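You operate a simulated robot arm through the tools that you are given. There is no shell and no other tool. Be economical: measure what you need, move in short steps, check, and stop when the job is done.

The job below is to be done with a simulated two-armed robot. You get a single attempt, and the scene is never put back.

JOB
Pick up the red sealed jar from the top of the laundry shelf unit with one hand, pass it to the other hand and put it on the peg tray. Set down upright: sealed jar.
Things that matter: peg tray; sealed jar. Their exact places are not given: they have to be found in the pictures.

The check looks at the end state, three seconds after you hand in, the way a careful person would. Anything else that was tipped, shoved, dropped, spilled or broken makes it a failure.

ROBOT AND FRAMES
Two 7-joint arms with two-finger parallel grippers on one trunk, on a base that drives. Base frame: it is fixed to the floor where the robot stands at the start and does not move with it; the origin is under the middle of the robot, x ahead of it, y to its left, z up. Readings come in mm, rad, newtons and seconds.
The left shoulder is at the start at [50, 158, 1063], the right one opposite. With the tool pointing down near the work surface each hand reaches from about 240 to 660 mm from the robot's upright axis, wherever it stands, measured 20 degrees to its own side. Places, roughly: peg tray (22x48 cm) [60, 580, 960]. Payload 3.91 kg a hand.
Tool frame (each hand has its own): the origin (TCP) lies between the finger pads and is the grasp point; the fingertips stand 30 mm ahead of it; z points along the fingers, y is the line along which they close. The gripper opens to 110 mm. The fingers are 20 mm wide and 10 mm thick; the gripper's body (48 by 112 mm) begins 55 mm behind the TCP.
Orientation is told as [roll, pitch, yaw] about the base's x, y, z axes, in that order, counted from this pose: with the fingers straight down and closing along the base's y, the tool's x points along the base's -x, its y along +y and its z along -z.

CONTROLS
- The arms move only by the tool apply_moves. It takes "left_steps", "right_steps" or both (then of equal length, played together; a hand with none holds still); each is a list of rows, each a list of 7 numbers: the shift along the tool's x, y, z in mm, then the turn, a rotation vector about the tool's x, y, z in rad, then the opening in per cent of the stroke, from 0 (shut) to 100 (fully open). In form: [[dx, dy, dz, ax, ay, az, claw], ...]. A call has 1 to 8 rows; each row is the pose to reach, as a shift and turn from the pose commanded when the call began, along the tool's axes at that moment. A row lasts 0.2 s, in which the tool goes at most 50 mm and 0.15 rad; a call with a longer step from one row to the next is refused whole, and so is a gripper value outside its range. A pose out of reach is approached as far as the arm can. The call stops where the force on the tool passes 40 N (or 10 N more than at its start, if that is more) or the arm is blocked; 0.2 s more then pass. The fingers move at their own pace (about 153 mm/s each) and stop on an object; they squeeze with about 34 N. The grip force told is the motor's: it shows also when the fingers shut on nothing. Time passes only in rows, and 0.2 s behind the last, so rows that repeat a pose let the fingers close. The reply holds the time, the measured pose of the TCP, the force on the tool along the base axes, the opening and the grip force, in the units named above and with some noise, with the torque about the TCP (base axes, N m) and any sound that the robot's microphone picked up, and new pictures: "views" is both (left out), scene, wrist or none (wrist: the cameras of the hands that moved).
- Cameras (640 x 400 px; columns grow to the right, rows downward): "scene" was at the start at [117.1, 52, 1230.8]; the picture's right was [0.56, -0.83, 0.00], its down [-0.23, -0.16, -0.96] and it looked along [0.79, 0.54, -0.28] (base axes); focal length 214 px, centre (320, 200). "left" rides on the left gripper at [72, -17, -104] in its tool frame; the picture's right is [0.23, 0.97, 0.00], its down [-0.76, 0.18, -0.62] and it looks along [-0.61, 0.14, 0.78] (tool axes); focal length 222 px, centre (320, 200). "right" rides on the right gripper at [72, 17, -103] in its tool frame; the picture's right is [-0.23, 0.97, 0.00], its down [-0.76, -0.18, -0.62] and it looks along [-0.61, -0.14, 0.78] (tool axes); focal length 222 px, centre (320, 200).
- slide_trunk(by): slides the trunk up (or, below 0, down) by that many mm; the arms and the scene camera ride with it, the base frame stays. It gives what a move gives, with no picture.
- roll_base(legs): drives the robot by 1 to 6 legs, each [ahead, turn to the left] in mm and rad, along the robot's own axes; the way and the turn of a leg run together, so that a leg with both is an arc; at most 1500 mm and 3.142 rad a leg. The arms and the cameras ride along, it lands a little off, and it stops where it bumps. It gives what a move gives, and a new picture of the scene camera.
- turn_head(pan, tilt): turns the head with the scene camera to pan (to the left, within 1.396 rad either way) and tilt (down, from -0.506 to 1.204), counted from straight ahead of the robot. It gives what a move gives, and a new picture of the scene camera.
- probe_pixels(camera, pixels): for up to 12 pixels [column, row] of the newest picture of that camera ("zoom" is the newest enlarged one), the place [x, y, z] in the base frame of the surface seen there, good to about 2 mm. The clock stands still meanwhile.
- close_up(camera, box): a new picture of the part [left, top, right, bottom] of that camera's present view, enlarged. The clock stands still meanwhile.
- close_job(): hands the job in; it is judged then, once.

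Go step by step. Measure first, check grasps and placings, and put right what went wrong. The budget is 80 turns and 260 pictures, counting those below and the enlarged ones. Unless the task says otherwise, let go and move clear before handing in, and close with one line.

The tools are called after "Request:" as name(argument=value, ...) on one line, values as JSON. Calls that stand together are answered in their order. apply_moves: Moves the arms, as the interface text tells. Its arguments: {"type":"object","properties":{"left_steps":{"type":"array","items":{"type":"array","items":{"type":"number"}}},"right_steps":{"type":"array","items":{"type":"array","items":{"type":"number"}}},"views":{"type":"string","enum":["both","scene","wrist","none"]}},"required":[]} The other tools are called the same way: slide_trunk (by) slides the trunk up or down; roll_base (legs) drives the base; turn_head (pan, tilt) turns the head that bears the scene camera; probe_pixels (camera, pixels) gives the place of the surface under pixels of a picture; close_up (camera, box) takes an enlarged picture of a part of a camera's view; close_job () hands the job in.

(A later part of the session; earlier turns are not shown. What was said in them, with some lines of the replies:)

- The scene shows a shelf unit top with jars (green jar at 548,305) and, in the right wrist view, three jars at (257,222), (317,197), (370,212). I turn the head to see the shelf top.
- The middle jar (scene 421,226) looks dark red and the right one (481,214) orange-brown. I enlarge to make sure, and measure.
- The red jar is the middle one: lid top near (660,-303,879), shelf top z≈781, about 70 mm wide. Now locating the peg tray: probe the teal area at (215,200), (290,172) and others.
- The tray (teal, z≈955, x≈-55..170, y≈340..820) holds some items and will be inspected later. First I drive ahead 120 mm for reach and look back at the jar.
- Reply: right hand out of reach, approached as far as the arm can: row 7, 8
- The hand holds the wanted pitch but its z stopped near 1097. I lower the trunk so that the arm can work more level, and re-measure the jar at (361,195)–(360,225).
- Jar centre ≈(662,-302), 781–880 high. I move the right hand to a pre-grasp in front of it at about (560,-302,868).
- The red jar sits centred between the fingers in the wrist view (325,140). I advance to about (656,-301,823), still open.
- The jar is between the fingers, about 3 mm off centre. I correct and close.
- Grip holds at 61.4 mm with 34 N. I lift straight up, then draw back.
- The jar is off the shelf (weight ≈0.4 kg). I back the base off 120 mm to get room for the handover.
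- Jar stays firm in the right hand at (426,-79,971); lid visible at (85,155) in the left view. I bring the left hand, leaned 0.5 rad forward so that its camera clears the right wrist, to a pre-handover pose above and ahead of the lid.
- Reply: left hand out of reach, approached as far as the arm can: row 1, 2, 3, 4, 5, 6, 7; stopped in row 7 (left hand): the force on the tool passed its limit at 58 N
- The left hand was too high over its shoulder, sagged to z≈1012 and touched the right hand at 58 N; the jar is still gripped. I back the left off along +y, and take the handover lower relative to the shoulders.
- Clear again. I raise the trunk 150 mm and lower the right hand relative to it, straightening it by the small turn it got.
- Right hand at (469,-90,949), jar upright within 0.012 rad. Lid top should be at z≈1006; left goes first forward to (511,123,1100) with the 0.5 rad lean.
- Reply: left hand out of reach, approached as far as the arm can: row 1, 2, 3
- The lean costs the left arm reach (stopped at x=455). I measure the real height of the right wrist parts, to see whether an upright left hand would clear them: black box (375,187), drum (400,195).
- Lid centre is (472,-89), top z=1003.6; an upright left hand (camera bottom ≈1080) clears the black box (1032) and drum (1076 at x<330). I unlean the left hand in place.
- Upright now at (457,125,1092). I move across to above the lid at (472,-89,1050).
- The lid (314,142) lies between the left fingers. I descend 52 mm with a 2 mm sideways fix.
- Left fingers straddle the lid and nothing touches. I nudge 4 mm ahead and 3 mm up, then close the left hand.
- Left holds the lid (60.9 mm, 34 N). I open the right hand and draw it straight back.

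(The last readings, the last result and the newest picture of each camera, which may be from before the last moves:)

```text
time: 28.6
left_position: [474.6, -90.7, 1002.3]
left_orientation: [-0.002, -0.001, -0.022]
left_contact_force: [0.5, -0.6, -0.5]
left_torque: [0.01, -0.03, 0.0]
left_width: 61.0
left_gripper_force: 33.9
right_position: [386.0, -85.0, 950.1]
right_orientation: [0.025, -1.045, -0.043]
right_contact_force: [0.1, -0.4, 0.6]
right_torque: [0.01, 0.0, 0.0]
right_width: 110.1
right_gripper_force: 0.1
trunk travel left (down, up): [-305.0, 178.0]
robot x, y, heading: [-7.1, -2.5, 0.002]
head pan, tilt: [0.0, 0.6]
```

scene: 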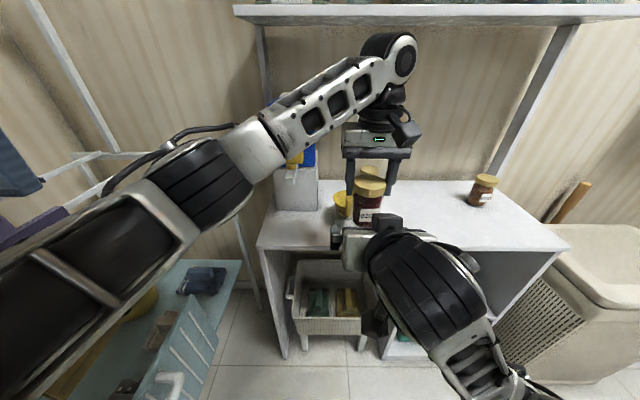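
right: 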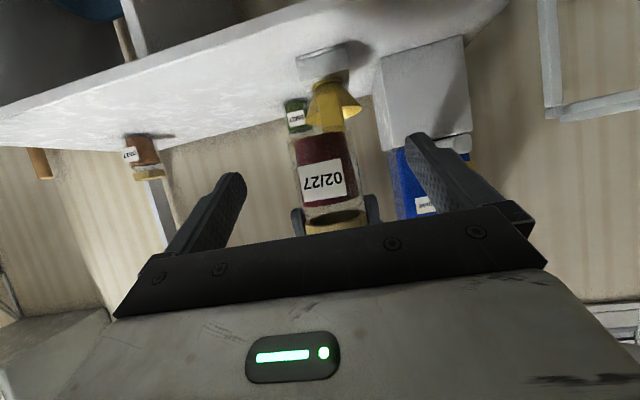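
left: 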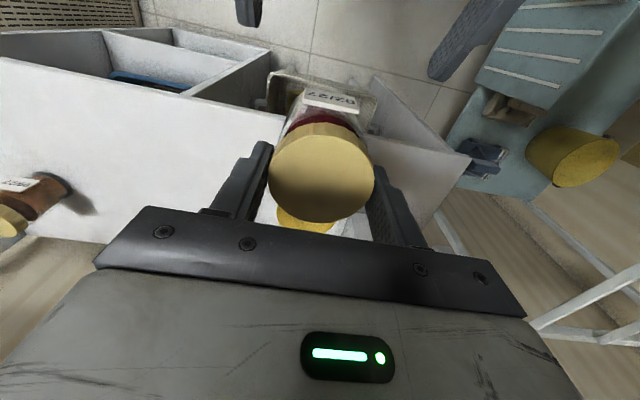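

The jar hangs from the left hand (visible at (370,195)). I move the right hand away to its side and raise the left slightly.

Request:
apply_moves(right_steps=[[0, -40, 0, 0, 0, 0, 100], [0, -80, 0, 0, 0, 0, 100], [0, -120, 0, 0, 0, 0, 100], [0, -160, 0, 0, 0, 0, 100], [0, -200, 0, 0, 0, 0, 60]], left_steps=[[0, 10, -10, 0, 0, 0, 45], [5, 40, -30, 0, 0, 0, 45], [15, 75, -40, 0, 0, 0, 45], [25, 110, -50, 0, 0, 0, 45], [40, 150, -50, 0, 0, 0, 45]])

Request:
turn_head(pan=1.39, tilt=0.5)

```text
time: 29.8
left_position: [436.5, 58.8, 1053.5]
left_orientation: [-0.002, -0.002, -0.022]
left_contact_force: [0.5, -0.4, -3.0]
left_torque: [-0.01, -0.02, -0.02]
left_width: 60.9
left_gripper_force: 34.5
right_position: [413.7, -301.5, 946.6]
right_orientation: [0.022, -1.045, -0.04]
right_contact_force: [0.6, -0.6, 0.1]
right_torque: [0.06, 0.0, 0.05]
right_width: 66.1
right_gripper_force: 0.0
right hand out of reach, approached as far as the arm can: row 1, 2, 3, 4, 5
trunk travel left (down, up): [-305.0, 178.0]
robot x, y, heading: [-7.1, -0.2, 0.004]
head pan, tilt: [0.0, 0.6]
```

scene: 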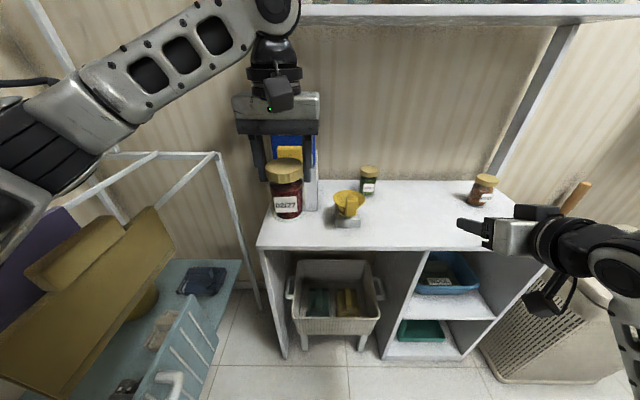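
right: 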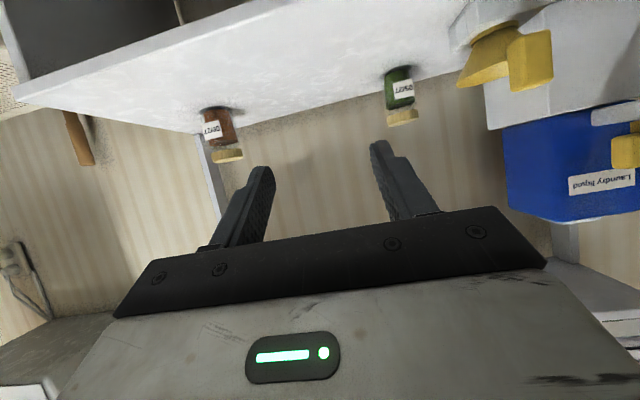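
left: 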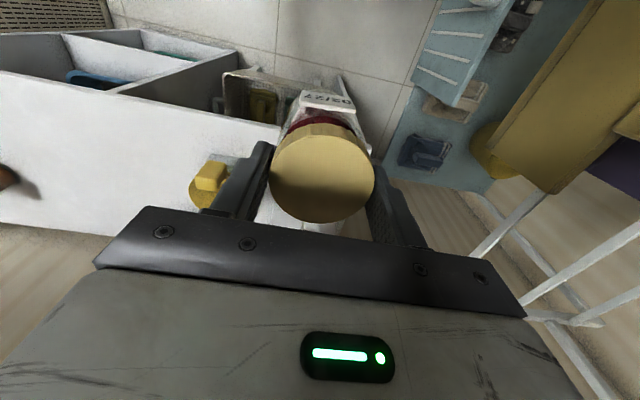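

```text
time: 31.3
left_position: [438.2, 58.6, 1053.5]
left_orientation: [-0.002, -0.001, -0.021]
left_contact_force: [-0.1, -0.2, -3.5]
left_torque: [0.01, -0.01, -0.03]
left_width: 61.1
left_gripper_force: 34.0
right_position: [414.3, -302.4, 947.0]
right_orientation: [0.022, -1.047, -0.042]
right_contact_force: [0.2, -0.3, 1.1]
right_torque: [0.04, 0.02, 0.02]
right_width: 65.7
right_gripper_force: 0.2
trunk travel left (down, up): [-305.0, 178.0]
robot x, y, heading: [-6.6, -1.8, 0.008]
head pan, tilt: [1.389, 0.499]
```

scene: 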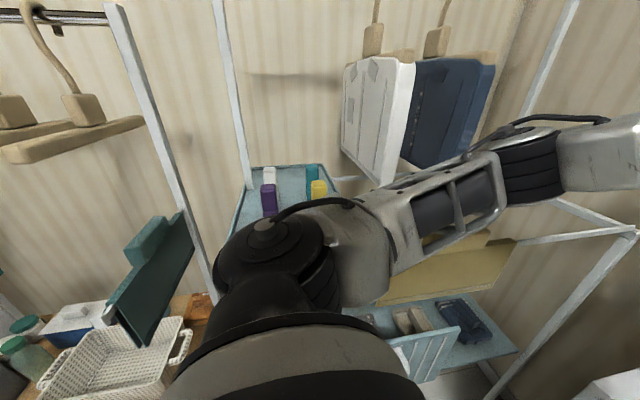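

The jar's weight is on the left hand. Now I probe the tray's surroundings: hanging shirts (375,180), (440,150), frame posts (240,120), (160,120), teal board (150,240), tray items.

Request:
probe_pixels(camera="scene", pixels=[[375, 195], [345, 150], [430, 170], [490, 90], [234, 100], [160, 140], [180, 212], [145, 240], [268, 195], [318, 185], [240, 215], [325, 168]])

Request:
close_up(camera="scene", box=[180, 120, 380, 245])

```text
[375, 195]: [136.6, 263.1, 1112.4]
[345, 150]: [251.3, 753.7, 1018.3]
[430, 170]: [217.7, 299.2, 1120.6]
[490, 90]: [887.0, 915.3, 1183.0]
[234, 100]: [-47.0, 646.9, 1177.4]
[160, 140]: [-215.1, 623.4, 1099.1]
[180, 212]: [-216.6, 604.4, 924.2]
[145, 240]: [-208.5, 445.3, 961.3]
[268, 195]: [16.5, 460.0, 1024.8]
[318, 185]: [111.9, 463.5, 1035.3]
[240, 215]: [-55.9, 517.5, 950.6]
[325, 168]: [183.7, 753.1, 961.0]
```

```text
3.20 times, centred on (280, 182) of scene
```

zoom: 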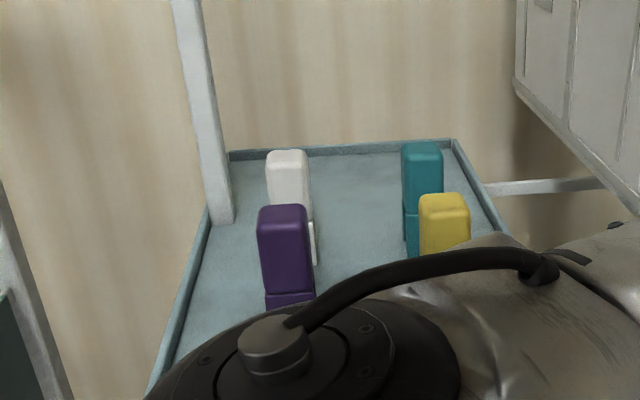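

Four pegs stand on the tray near (16,460), (~10,570), (117,560), (112,463). I raise the trunk fully for clearance, then turn the base 1.0 rad left so the tray lies at the left hand's best bearing.

Request:
slide_trunk(by=170)

Request:
roll_base(legs=[[0, 0.5]])

```text
time: 33.2
left_position: [437.5, 60.7, 1222.7]
left_orientation: [0.0, -0.003, -0.02]
left_contact_force: [-0.5, -0.4, -3.4]
left_torque: [0.04, -0.01, 0.01]
left_width: 61.1
left_gripper_force: 34.1
right_position: [415.3, -303.3, 1117.3]
right_orientation: [0.022, -1.046, -0.041]
right_contact_force: [1.4, 0.6, 1.0]
right_torque: [-0.01, -0.01, -0.02]
right_width: 65.9
right_gripper_force: 0.1
trunk travel left (down, up): [-475.0, 8.0]
robot x, y, heading: [-4.6, -1.1, 0.005]
head pan, tilt: [1.389, 0.499]
```

```text
time: 35.0
left_position: [358.3, 260.4, 1222.5]
left_orientation: [-0.001, -0.003, 0.464]
left_contact_force: [0.1, -0.5, -3.6]
left_torque: [0.01, 0.02, 0.0]
left_width: 61.3
left_gripper_force: 33.8
right_position: [507.4, -71.6, 1117.4]
right_orientation: [0.022, -1.047, 0.443]
right_contact_force: [0.0, 0.8, -0.9]
right_torque: [-0.02, -0.05, -0.02]
right_width: 66.0
right_gripper_force: 0.0
trunk travel left (down, up): [-475.0, 8.0]
robot x, y, heading: [-4.9, -1.0, 0.493]
head pan, tilt: [1.389, 0.499]
```

scene: 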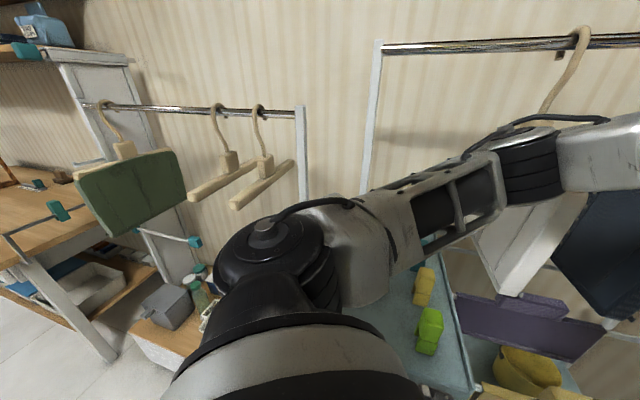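

Turning is clear. More pegs appear (green at (430,330), yellow at (424,287)). I turn further 0.4 rad and look down at the tray.

Request:
roll_base(legs=[[0, 0.4]])

Request:
turn_head(pan=0.45, tilt=0.75)

```text
time: 36.6
left_position: [226.8, 382.7, 1222.2]
left_orientation: [-0.001, -0.001, 0.869]
left_contact_force: [0.0, 1.0, -3.6]
left_torque: [0.01, -0.01, 0.02]
left_width: 61.1
left_gripper_force: 34.0
right_position: [493.3, 136.7, 1117.0]
right_orientation: [0.021, -1.046, 0.849]
right_contact_force: [0.0, 0.3, 0.1]
right_torque: [0.0, 0.04, -0.04]
right_width: 65.9
right_gripper_force: 0.0
trunk travel left (down, up): [-475.0, 8.0]
robot x, y, heading: [-5.6, -1.6, 0.895]
head pan, tilt: [1.389, 0.499]
```

scene: 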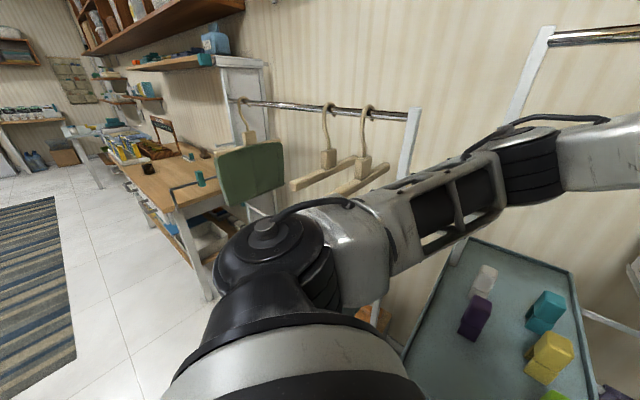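

```text
time: 37.9
left_position: [227.5, 383.5, 1222.3]
left_orientation: [-0.001, -0.002, 0.868]
left_contact_force: [0.3, -0.1, -3.1]
left_torque: [0.03, 0.02, 0.04]
left_width: 60.8
left_gripper_force: 34.2
right_position: [492.7, 135.6, 1117.2]
right_orientation: [0.024, -1.046, 0.85]
right_contact_force: [-0.4, 0.2, 0.3]
right_torque: [0.04, -0.02, -0.02]
right_width: 66.3
right_gripper_force: 0.1
trunk travel left (down, up): [-475.0, 8.0]
robot x, y, heading: [-10.1, -0.2, 0.895]
head pan, tilt: [0.45, 0.75]
```

scene: 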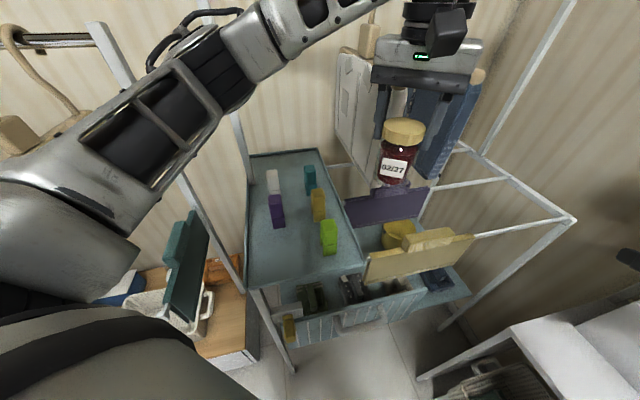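

Now the whole tray is visible: five pegs, with free room near its close left part around (275,252). I probe it.

Request:
probe_pixels(camera="scene", pixels=[[275, 252], [295, 245], [270, 270], [248, 289], [357, 265], [276, 227], [330, 250], [328, 225], [278, 200], [320, 219], [290, 262], [249, 240]])

Request:
close_up(camera="scene", box=[220, 150, 380, 300])

```text
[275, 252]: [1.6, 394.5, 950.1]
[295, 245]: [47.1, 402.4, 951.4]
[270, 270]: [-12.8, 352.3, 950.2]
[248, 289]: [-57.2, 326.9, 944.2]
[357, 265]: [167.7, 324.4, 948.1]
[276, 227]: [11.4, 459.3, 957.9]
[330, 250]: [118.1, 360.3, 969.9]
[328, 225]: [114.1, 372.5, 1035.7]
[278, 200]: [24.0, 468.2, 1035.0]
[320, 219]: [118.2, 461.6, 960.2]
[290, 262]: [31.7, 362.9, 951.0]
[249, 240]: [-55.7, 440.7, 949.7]
```

```text
2.67 times, centred on (300, 225) of scene
```

zoom: 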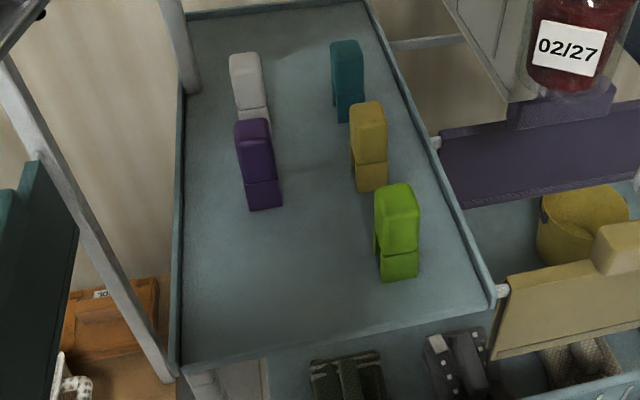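

Tray floor is z=950; a free spot is about (15,385), away from the purple (15,465) and green (116,370) pegs. I check the posts near the left arm, at pixels (262,250 zoom-left post), and others.

Request:
probe_pixels(camera="scene", pixels=[[240, 230], [230, 215], [256, 285], [110, 50], [238, 150], [150, 120], [60, 200], [230, 45], [200, 230], [380, 195], [403, 130], [350, 100]])

```text
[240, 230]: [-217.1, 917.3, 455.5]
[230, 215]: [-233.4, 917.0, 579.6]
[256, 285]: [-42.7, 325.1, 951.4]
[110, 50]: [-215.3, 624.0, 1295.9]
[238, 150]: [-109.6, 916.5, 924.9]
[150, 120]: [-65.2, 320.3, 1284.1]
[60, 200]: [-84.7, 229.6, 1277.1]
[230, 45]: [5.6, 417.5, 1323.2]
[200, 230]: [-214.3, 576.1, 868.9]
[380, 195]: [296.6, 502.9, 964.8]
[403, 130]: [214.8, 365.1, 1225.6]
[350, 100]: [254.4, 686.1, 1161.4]
```

No obstacle on the way. I carry the jar at z≈1222 over to (15,385), high over the tray.

Request:
apply_moves(left_steps=[[27, 33, 0, 0, 0, 0, 45], [54, 65, 0, 0, 0, 0, 45], [81, 98, 0, 0, 0, 0, 45], [108, 130, 0, 0, 0, 0, 45], [135, 163, 0, 0, 0, 0, 45]])

```text
time: 39.0
left_position: [12.6, 383.5, 1223.6]
left_orientation: [0.0, -0.004, 0.868]
left_contact_force: [-0.1, 0.7, -2.2]
left_torque: [0.03, -0.02, -0.01]
left_width: 60.9
left_gripper_force: 33.5
right_position: [492.5, 135.8, 1116.9]
right_orientation: [0.022, -1.045, 0.851]
right_contact_force: [0.5, -0.1, 0.2]
right_torque: [-0.03, 0.05, 0.02]
right_width: 65.7
right_gripper_force: 0.2
trunk travel left (down, up): [-475.0, 8.0]
robot x, y, heading: [-9.2, -2.3, 0.9]
head pan, tilt: [0.45, 0.75]
```

scene: 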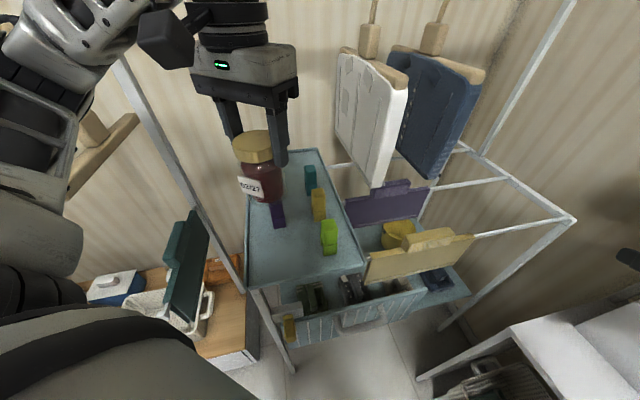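
left: 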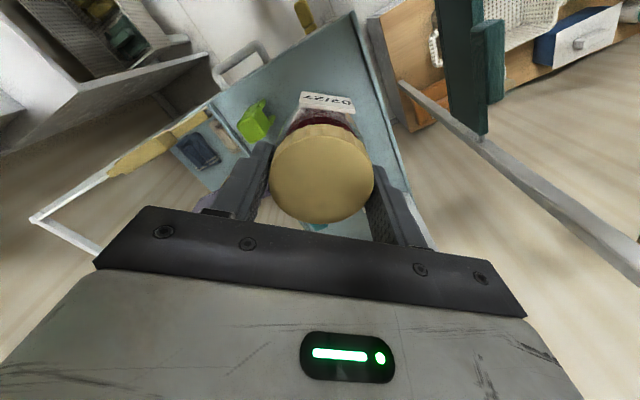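

The jar is above the free spot. I descend 145 mm and check.

Request:
apply_moves(left_steps=[[0, 0, 40, 0, 0, 0, 45], [0, 0, 80, 0, 0, 0, 45], [0, 0, 115, 0, 0, 0, 45], [0, 0, 145, 0, 0, 0, 45]])

Request:
close_up(camera="scene", box=[200, 130, 360, 300])

```text
time: 40.0
left_position: [15.7, 382.9, 1075.8]
left_orientation: [0.0, -0.003, 0.867]
left_contact_force: [-0.3, 0.3, -3.5]
left_torque: [0.02, -0.01, -0.03]
left_width: 60.7
left_gripper_force: 34.2
right_position: [493.0, 135.0, 1116.4]
right_orientation: [0.022, -1.045, 0.849]
right_contact_force: [0.1, -0.1, -0.5]
right_torque: [-0.02, -0.01, 0.01]
right_width: 66.0
right_gripper_force: 0.1
trunk travel left (down, up): [-475.0, 8.0]
robot x, y, heading: [-8.8, -4.4, 0.899]
head pan, tilt: [0.45, 0.75]
```

scene: 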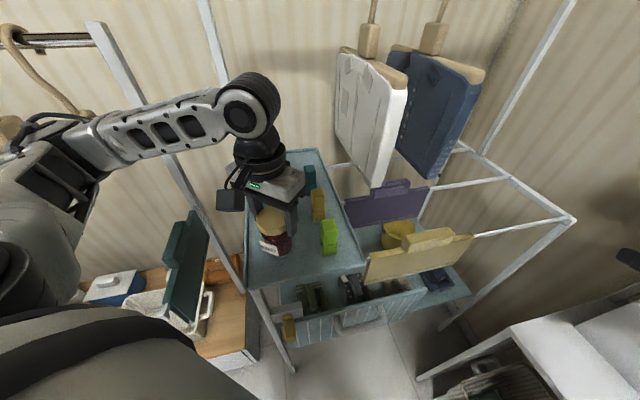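
left: 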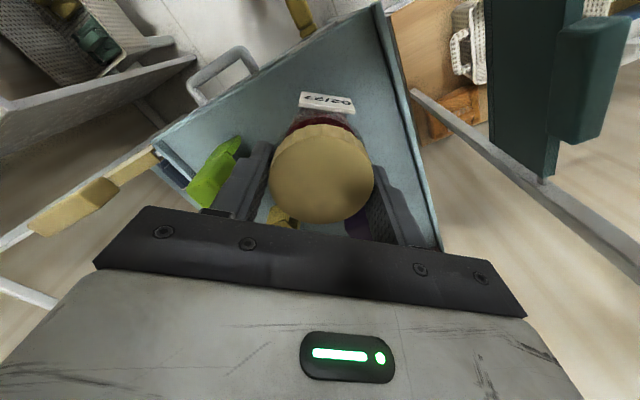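

```text
2.35 times, centred on (280, 215) of scene
```

zoom: 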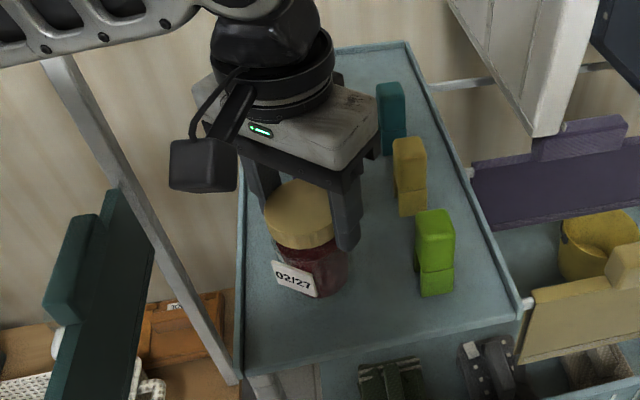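

All clear of the pegs; jar bottom ≈28 mm above the tray. I descend in small steps until contact.

Request:
apply_moves(left_steps=[[0, 0, 12, 0, 0, 0, 45], [0, 0, 20, 0, 0, 0, 45], [0, 0, 24, 0, 0, 0, 45], [0, 0, 26, 0, 0, 0, 45]], views="none")

```text
time: 41.0
left_position: [16.8, 384.1, 1049.8]
left_orientation: [0.0, 0.0, 0.868]
left_contact_force: [-0.6, 1.1, -2.9]
left_torque: [0.01, 0.0, 0.01]
left_width: 61.0
left_gripper_force: 35.0
right_position: [493.3, 135.1, 1117.7]
right_orientation: [0.023, -1.046, 0.848]
right_contact_force: [0.5, 1.0, -0.1]
right_torque: [0.01, -0.01, -0.01]
right_width: 65.9
right_gripper_force: 0.0
trunk travel left (down, up): [-475.0, 8.0]
robot x, y, heading: [-5.4, 0.2, 0.895]
head pan, tilt: [0.45, 0.75]
```

Request:
apply_moves(left_steps=[[0, 0, 1, 0, 0, 0, 45], [0, 0, 2, 0, 0, 0, 45], [0, 0, 3, 0, 0, 0, 45]], views="scene")

```text
time: 41.9
left_position: [14.3, 384.7, 1048.3]
left_orientation: [0.001, -0.002, 0.866]
left_contact_force: [-0.1, -1.3, -3.3]
left_torque: [-0.02, -0.02, -0.02]
left_width: 60.7
left_gripper_force: 34.6
right_position: [493.8, 136.0, 1117.3]
right_orientation: [0.022, -1.047, 0.848]
right_contact_force: [0.8, -0.2, 0.2]
right_torque: [-0.01, 0.0, -0.02]
right_width: 66.1
right_gripper_force: 0.0
trunk travel left (down, up): [-475.0, 8.0]
robot x, y, heading: [-9.1, 1.0, 0.898]
head pan, tilt: [0.45, 0.75]
```

scene: 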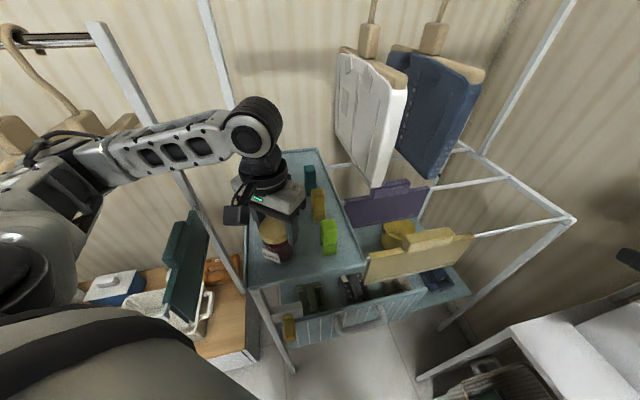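

The weight is still fully on the hand (−3.3 N), so there is no contact yet; I go on down in 1 mm steps.

Request:
apply_moves(left_steps=[[0, 0, 1, 0, 0, 0, 45], [0, 0, 2, 0, 0, 0, 45], [0, 0, 3, 0, 0, 0, 45]], views="none")

Request:
close_up(camera="scene", box=[230, 200, 326, 290])

Request:
probe_pixels(camera="scene", pixels=[[268, 238], [266, 262], [268, 270]])

```text
time: 42.6
left_position: [14.9, 384.9, 1047.8]
left_orientation: [0.003, -0.003, 0.867]
left_contact_force: [-3.7, 0.4, 7.5]
left_torque: [-0.15, 0.6, -0.07]
left_width: 61.1
left_gripper_force: 34.1
right_position: [493.2, 134.6, 1117.6]
right_orientation: [0.023, -1.045, 0.848]
right_contact_force: [0.0, 1.0, 0.0]
right_torque: [-0.01, -0.01, 0.0]
right_width: 65.8
right_gripper_force: 0.0
trunk travel left (down, up): [-475.0, 8.0]
robot x, y, heading: [-4.1, 3.7, 0.894]
head pan, tilt: [0.45, 0.75]
```

```text
4.44 times, centred on (278, 245) of scene
```

zoom: 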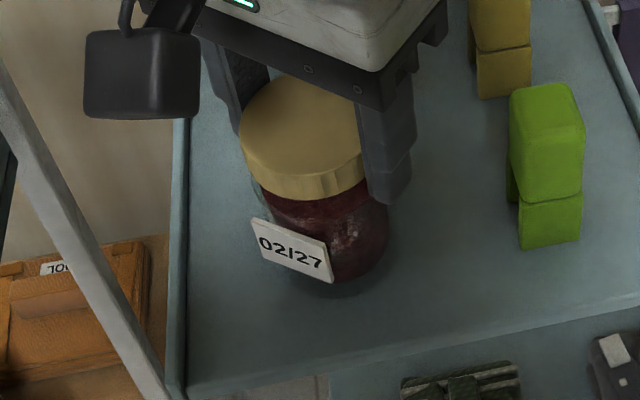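

```text
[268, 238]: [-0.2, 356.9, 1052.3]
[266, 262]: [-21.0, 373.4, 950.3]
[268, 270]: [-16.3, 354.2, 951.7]
```

Contact: the tray pushes up with 7.5 N. I open the left hand part way (clear of the pegs) and then rise straight up.

Request:
apply_moves(left_steps=[[0, 0, 0, 0, 0, 0, 60], [0, 0, 0, 0, 0, 0, 70], [0, 0, 0, 0, 0, 0, 80], [0, 0, 0, 0, 0, 0, 85], [0, 0, -20, 0, 0, 0, 85], [0, 0, -50, 0, 0, 0, 85], [0, 0, -95, 0, 0, 0, 85], [0, 0, -140, 0, 0, 0, 85]])

Request:
close_up(camera="scene", box=[220, 150, 380, 300])

```text
time: 44.5
left_position: [15.9, 384.9, 1182.5]
left_orientation: [0.001, 0.0, 0.868]
left_contact_force: [0.5, 0.3, 0.1]
left_torque: [0.0, -0.01, 0.0]
left_width: 93.7
left_gripper_force: 0.0
right_position: [493.7, 135.3, 1116.6]
right_orientation: [0.024, -1.046, 0.847]
right_contact_force: [-0.3, 0.3, -0.1]
right_torque: [0.0, -0.01, 0.01]
right_width: 66.1
right_gripper_force: 0.0
trunk travel left (down, up): [-475.0, 8.0]
robot x, y, heading: [-5.8, 0.8, 0.898]
head pan, tilt: [0.45, 0.75]
```

scene: 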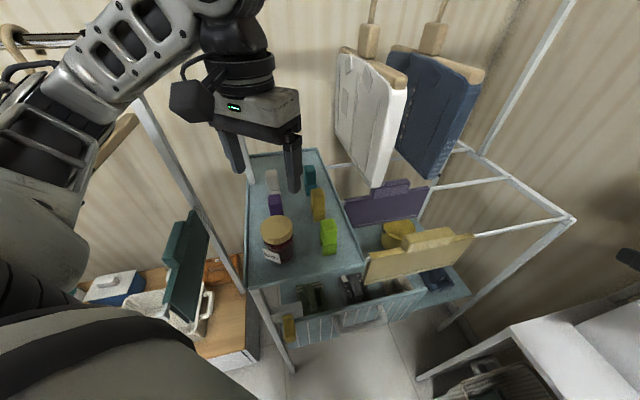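
left: 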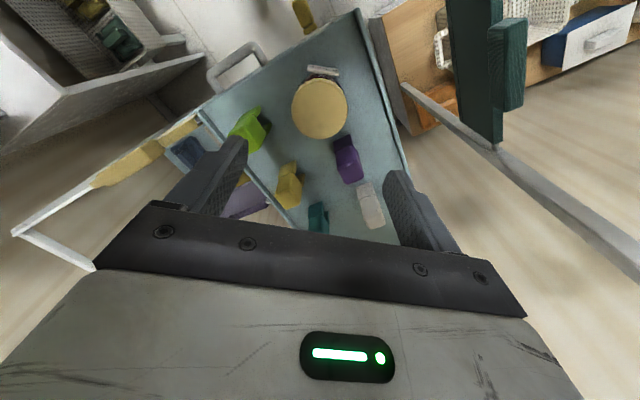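

```text
2.67 times, centred on (300, 225) of scene
```

zoom: 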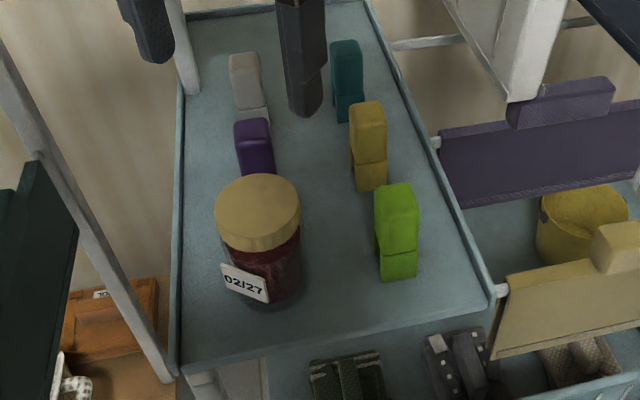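

The jar stands upright on the tray, with all five pegs where they were and both hands clear. I hand in.

Request:
close_job()

```text
The job is handed in.
```

The red sealed jar went from the right hand to the left and now stands upright on the peg tray. Both hands are clear and the pegs on the tray are where they were; during the handover the two hands touched once, but nothing was dropped.
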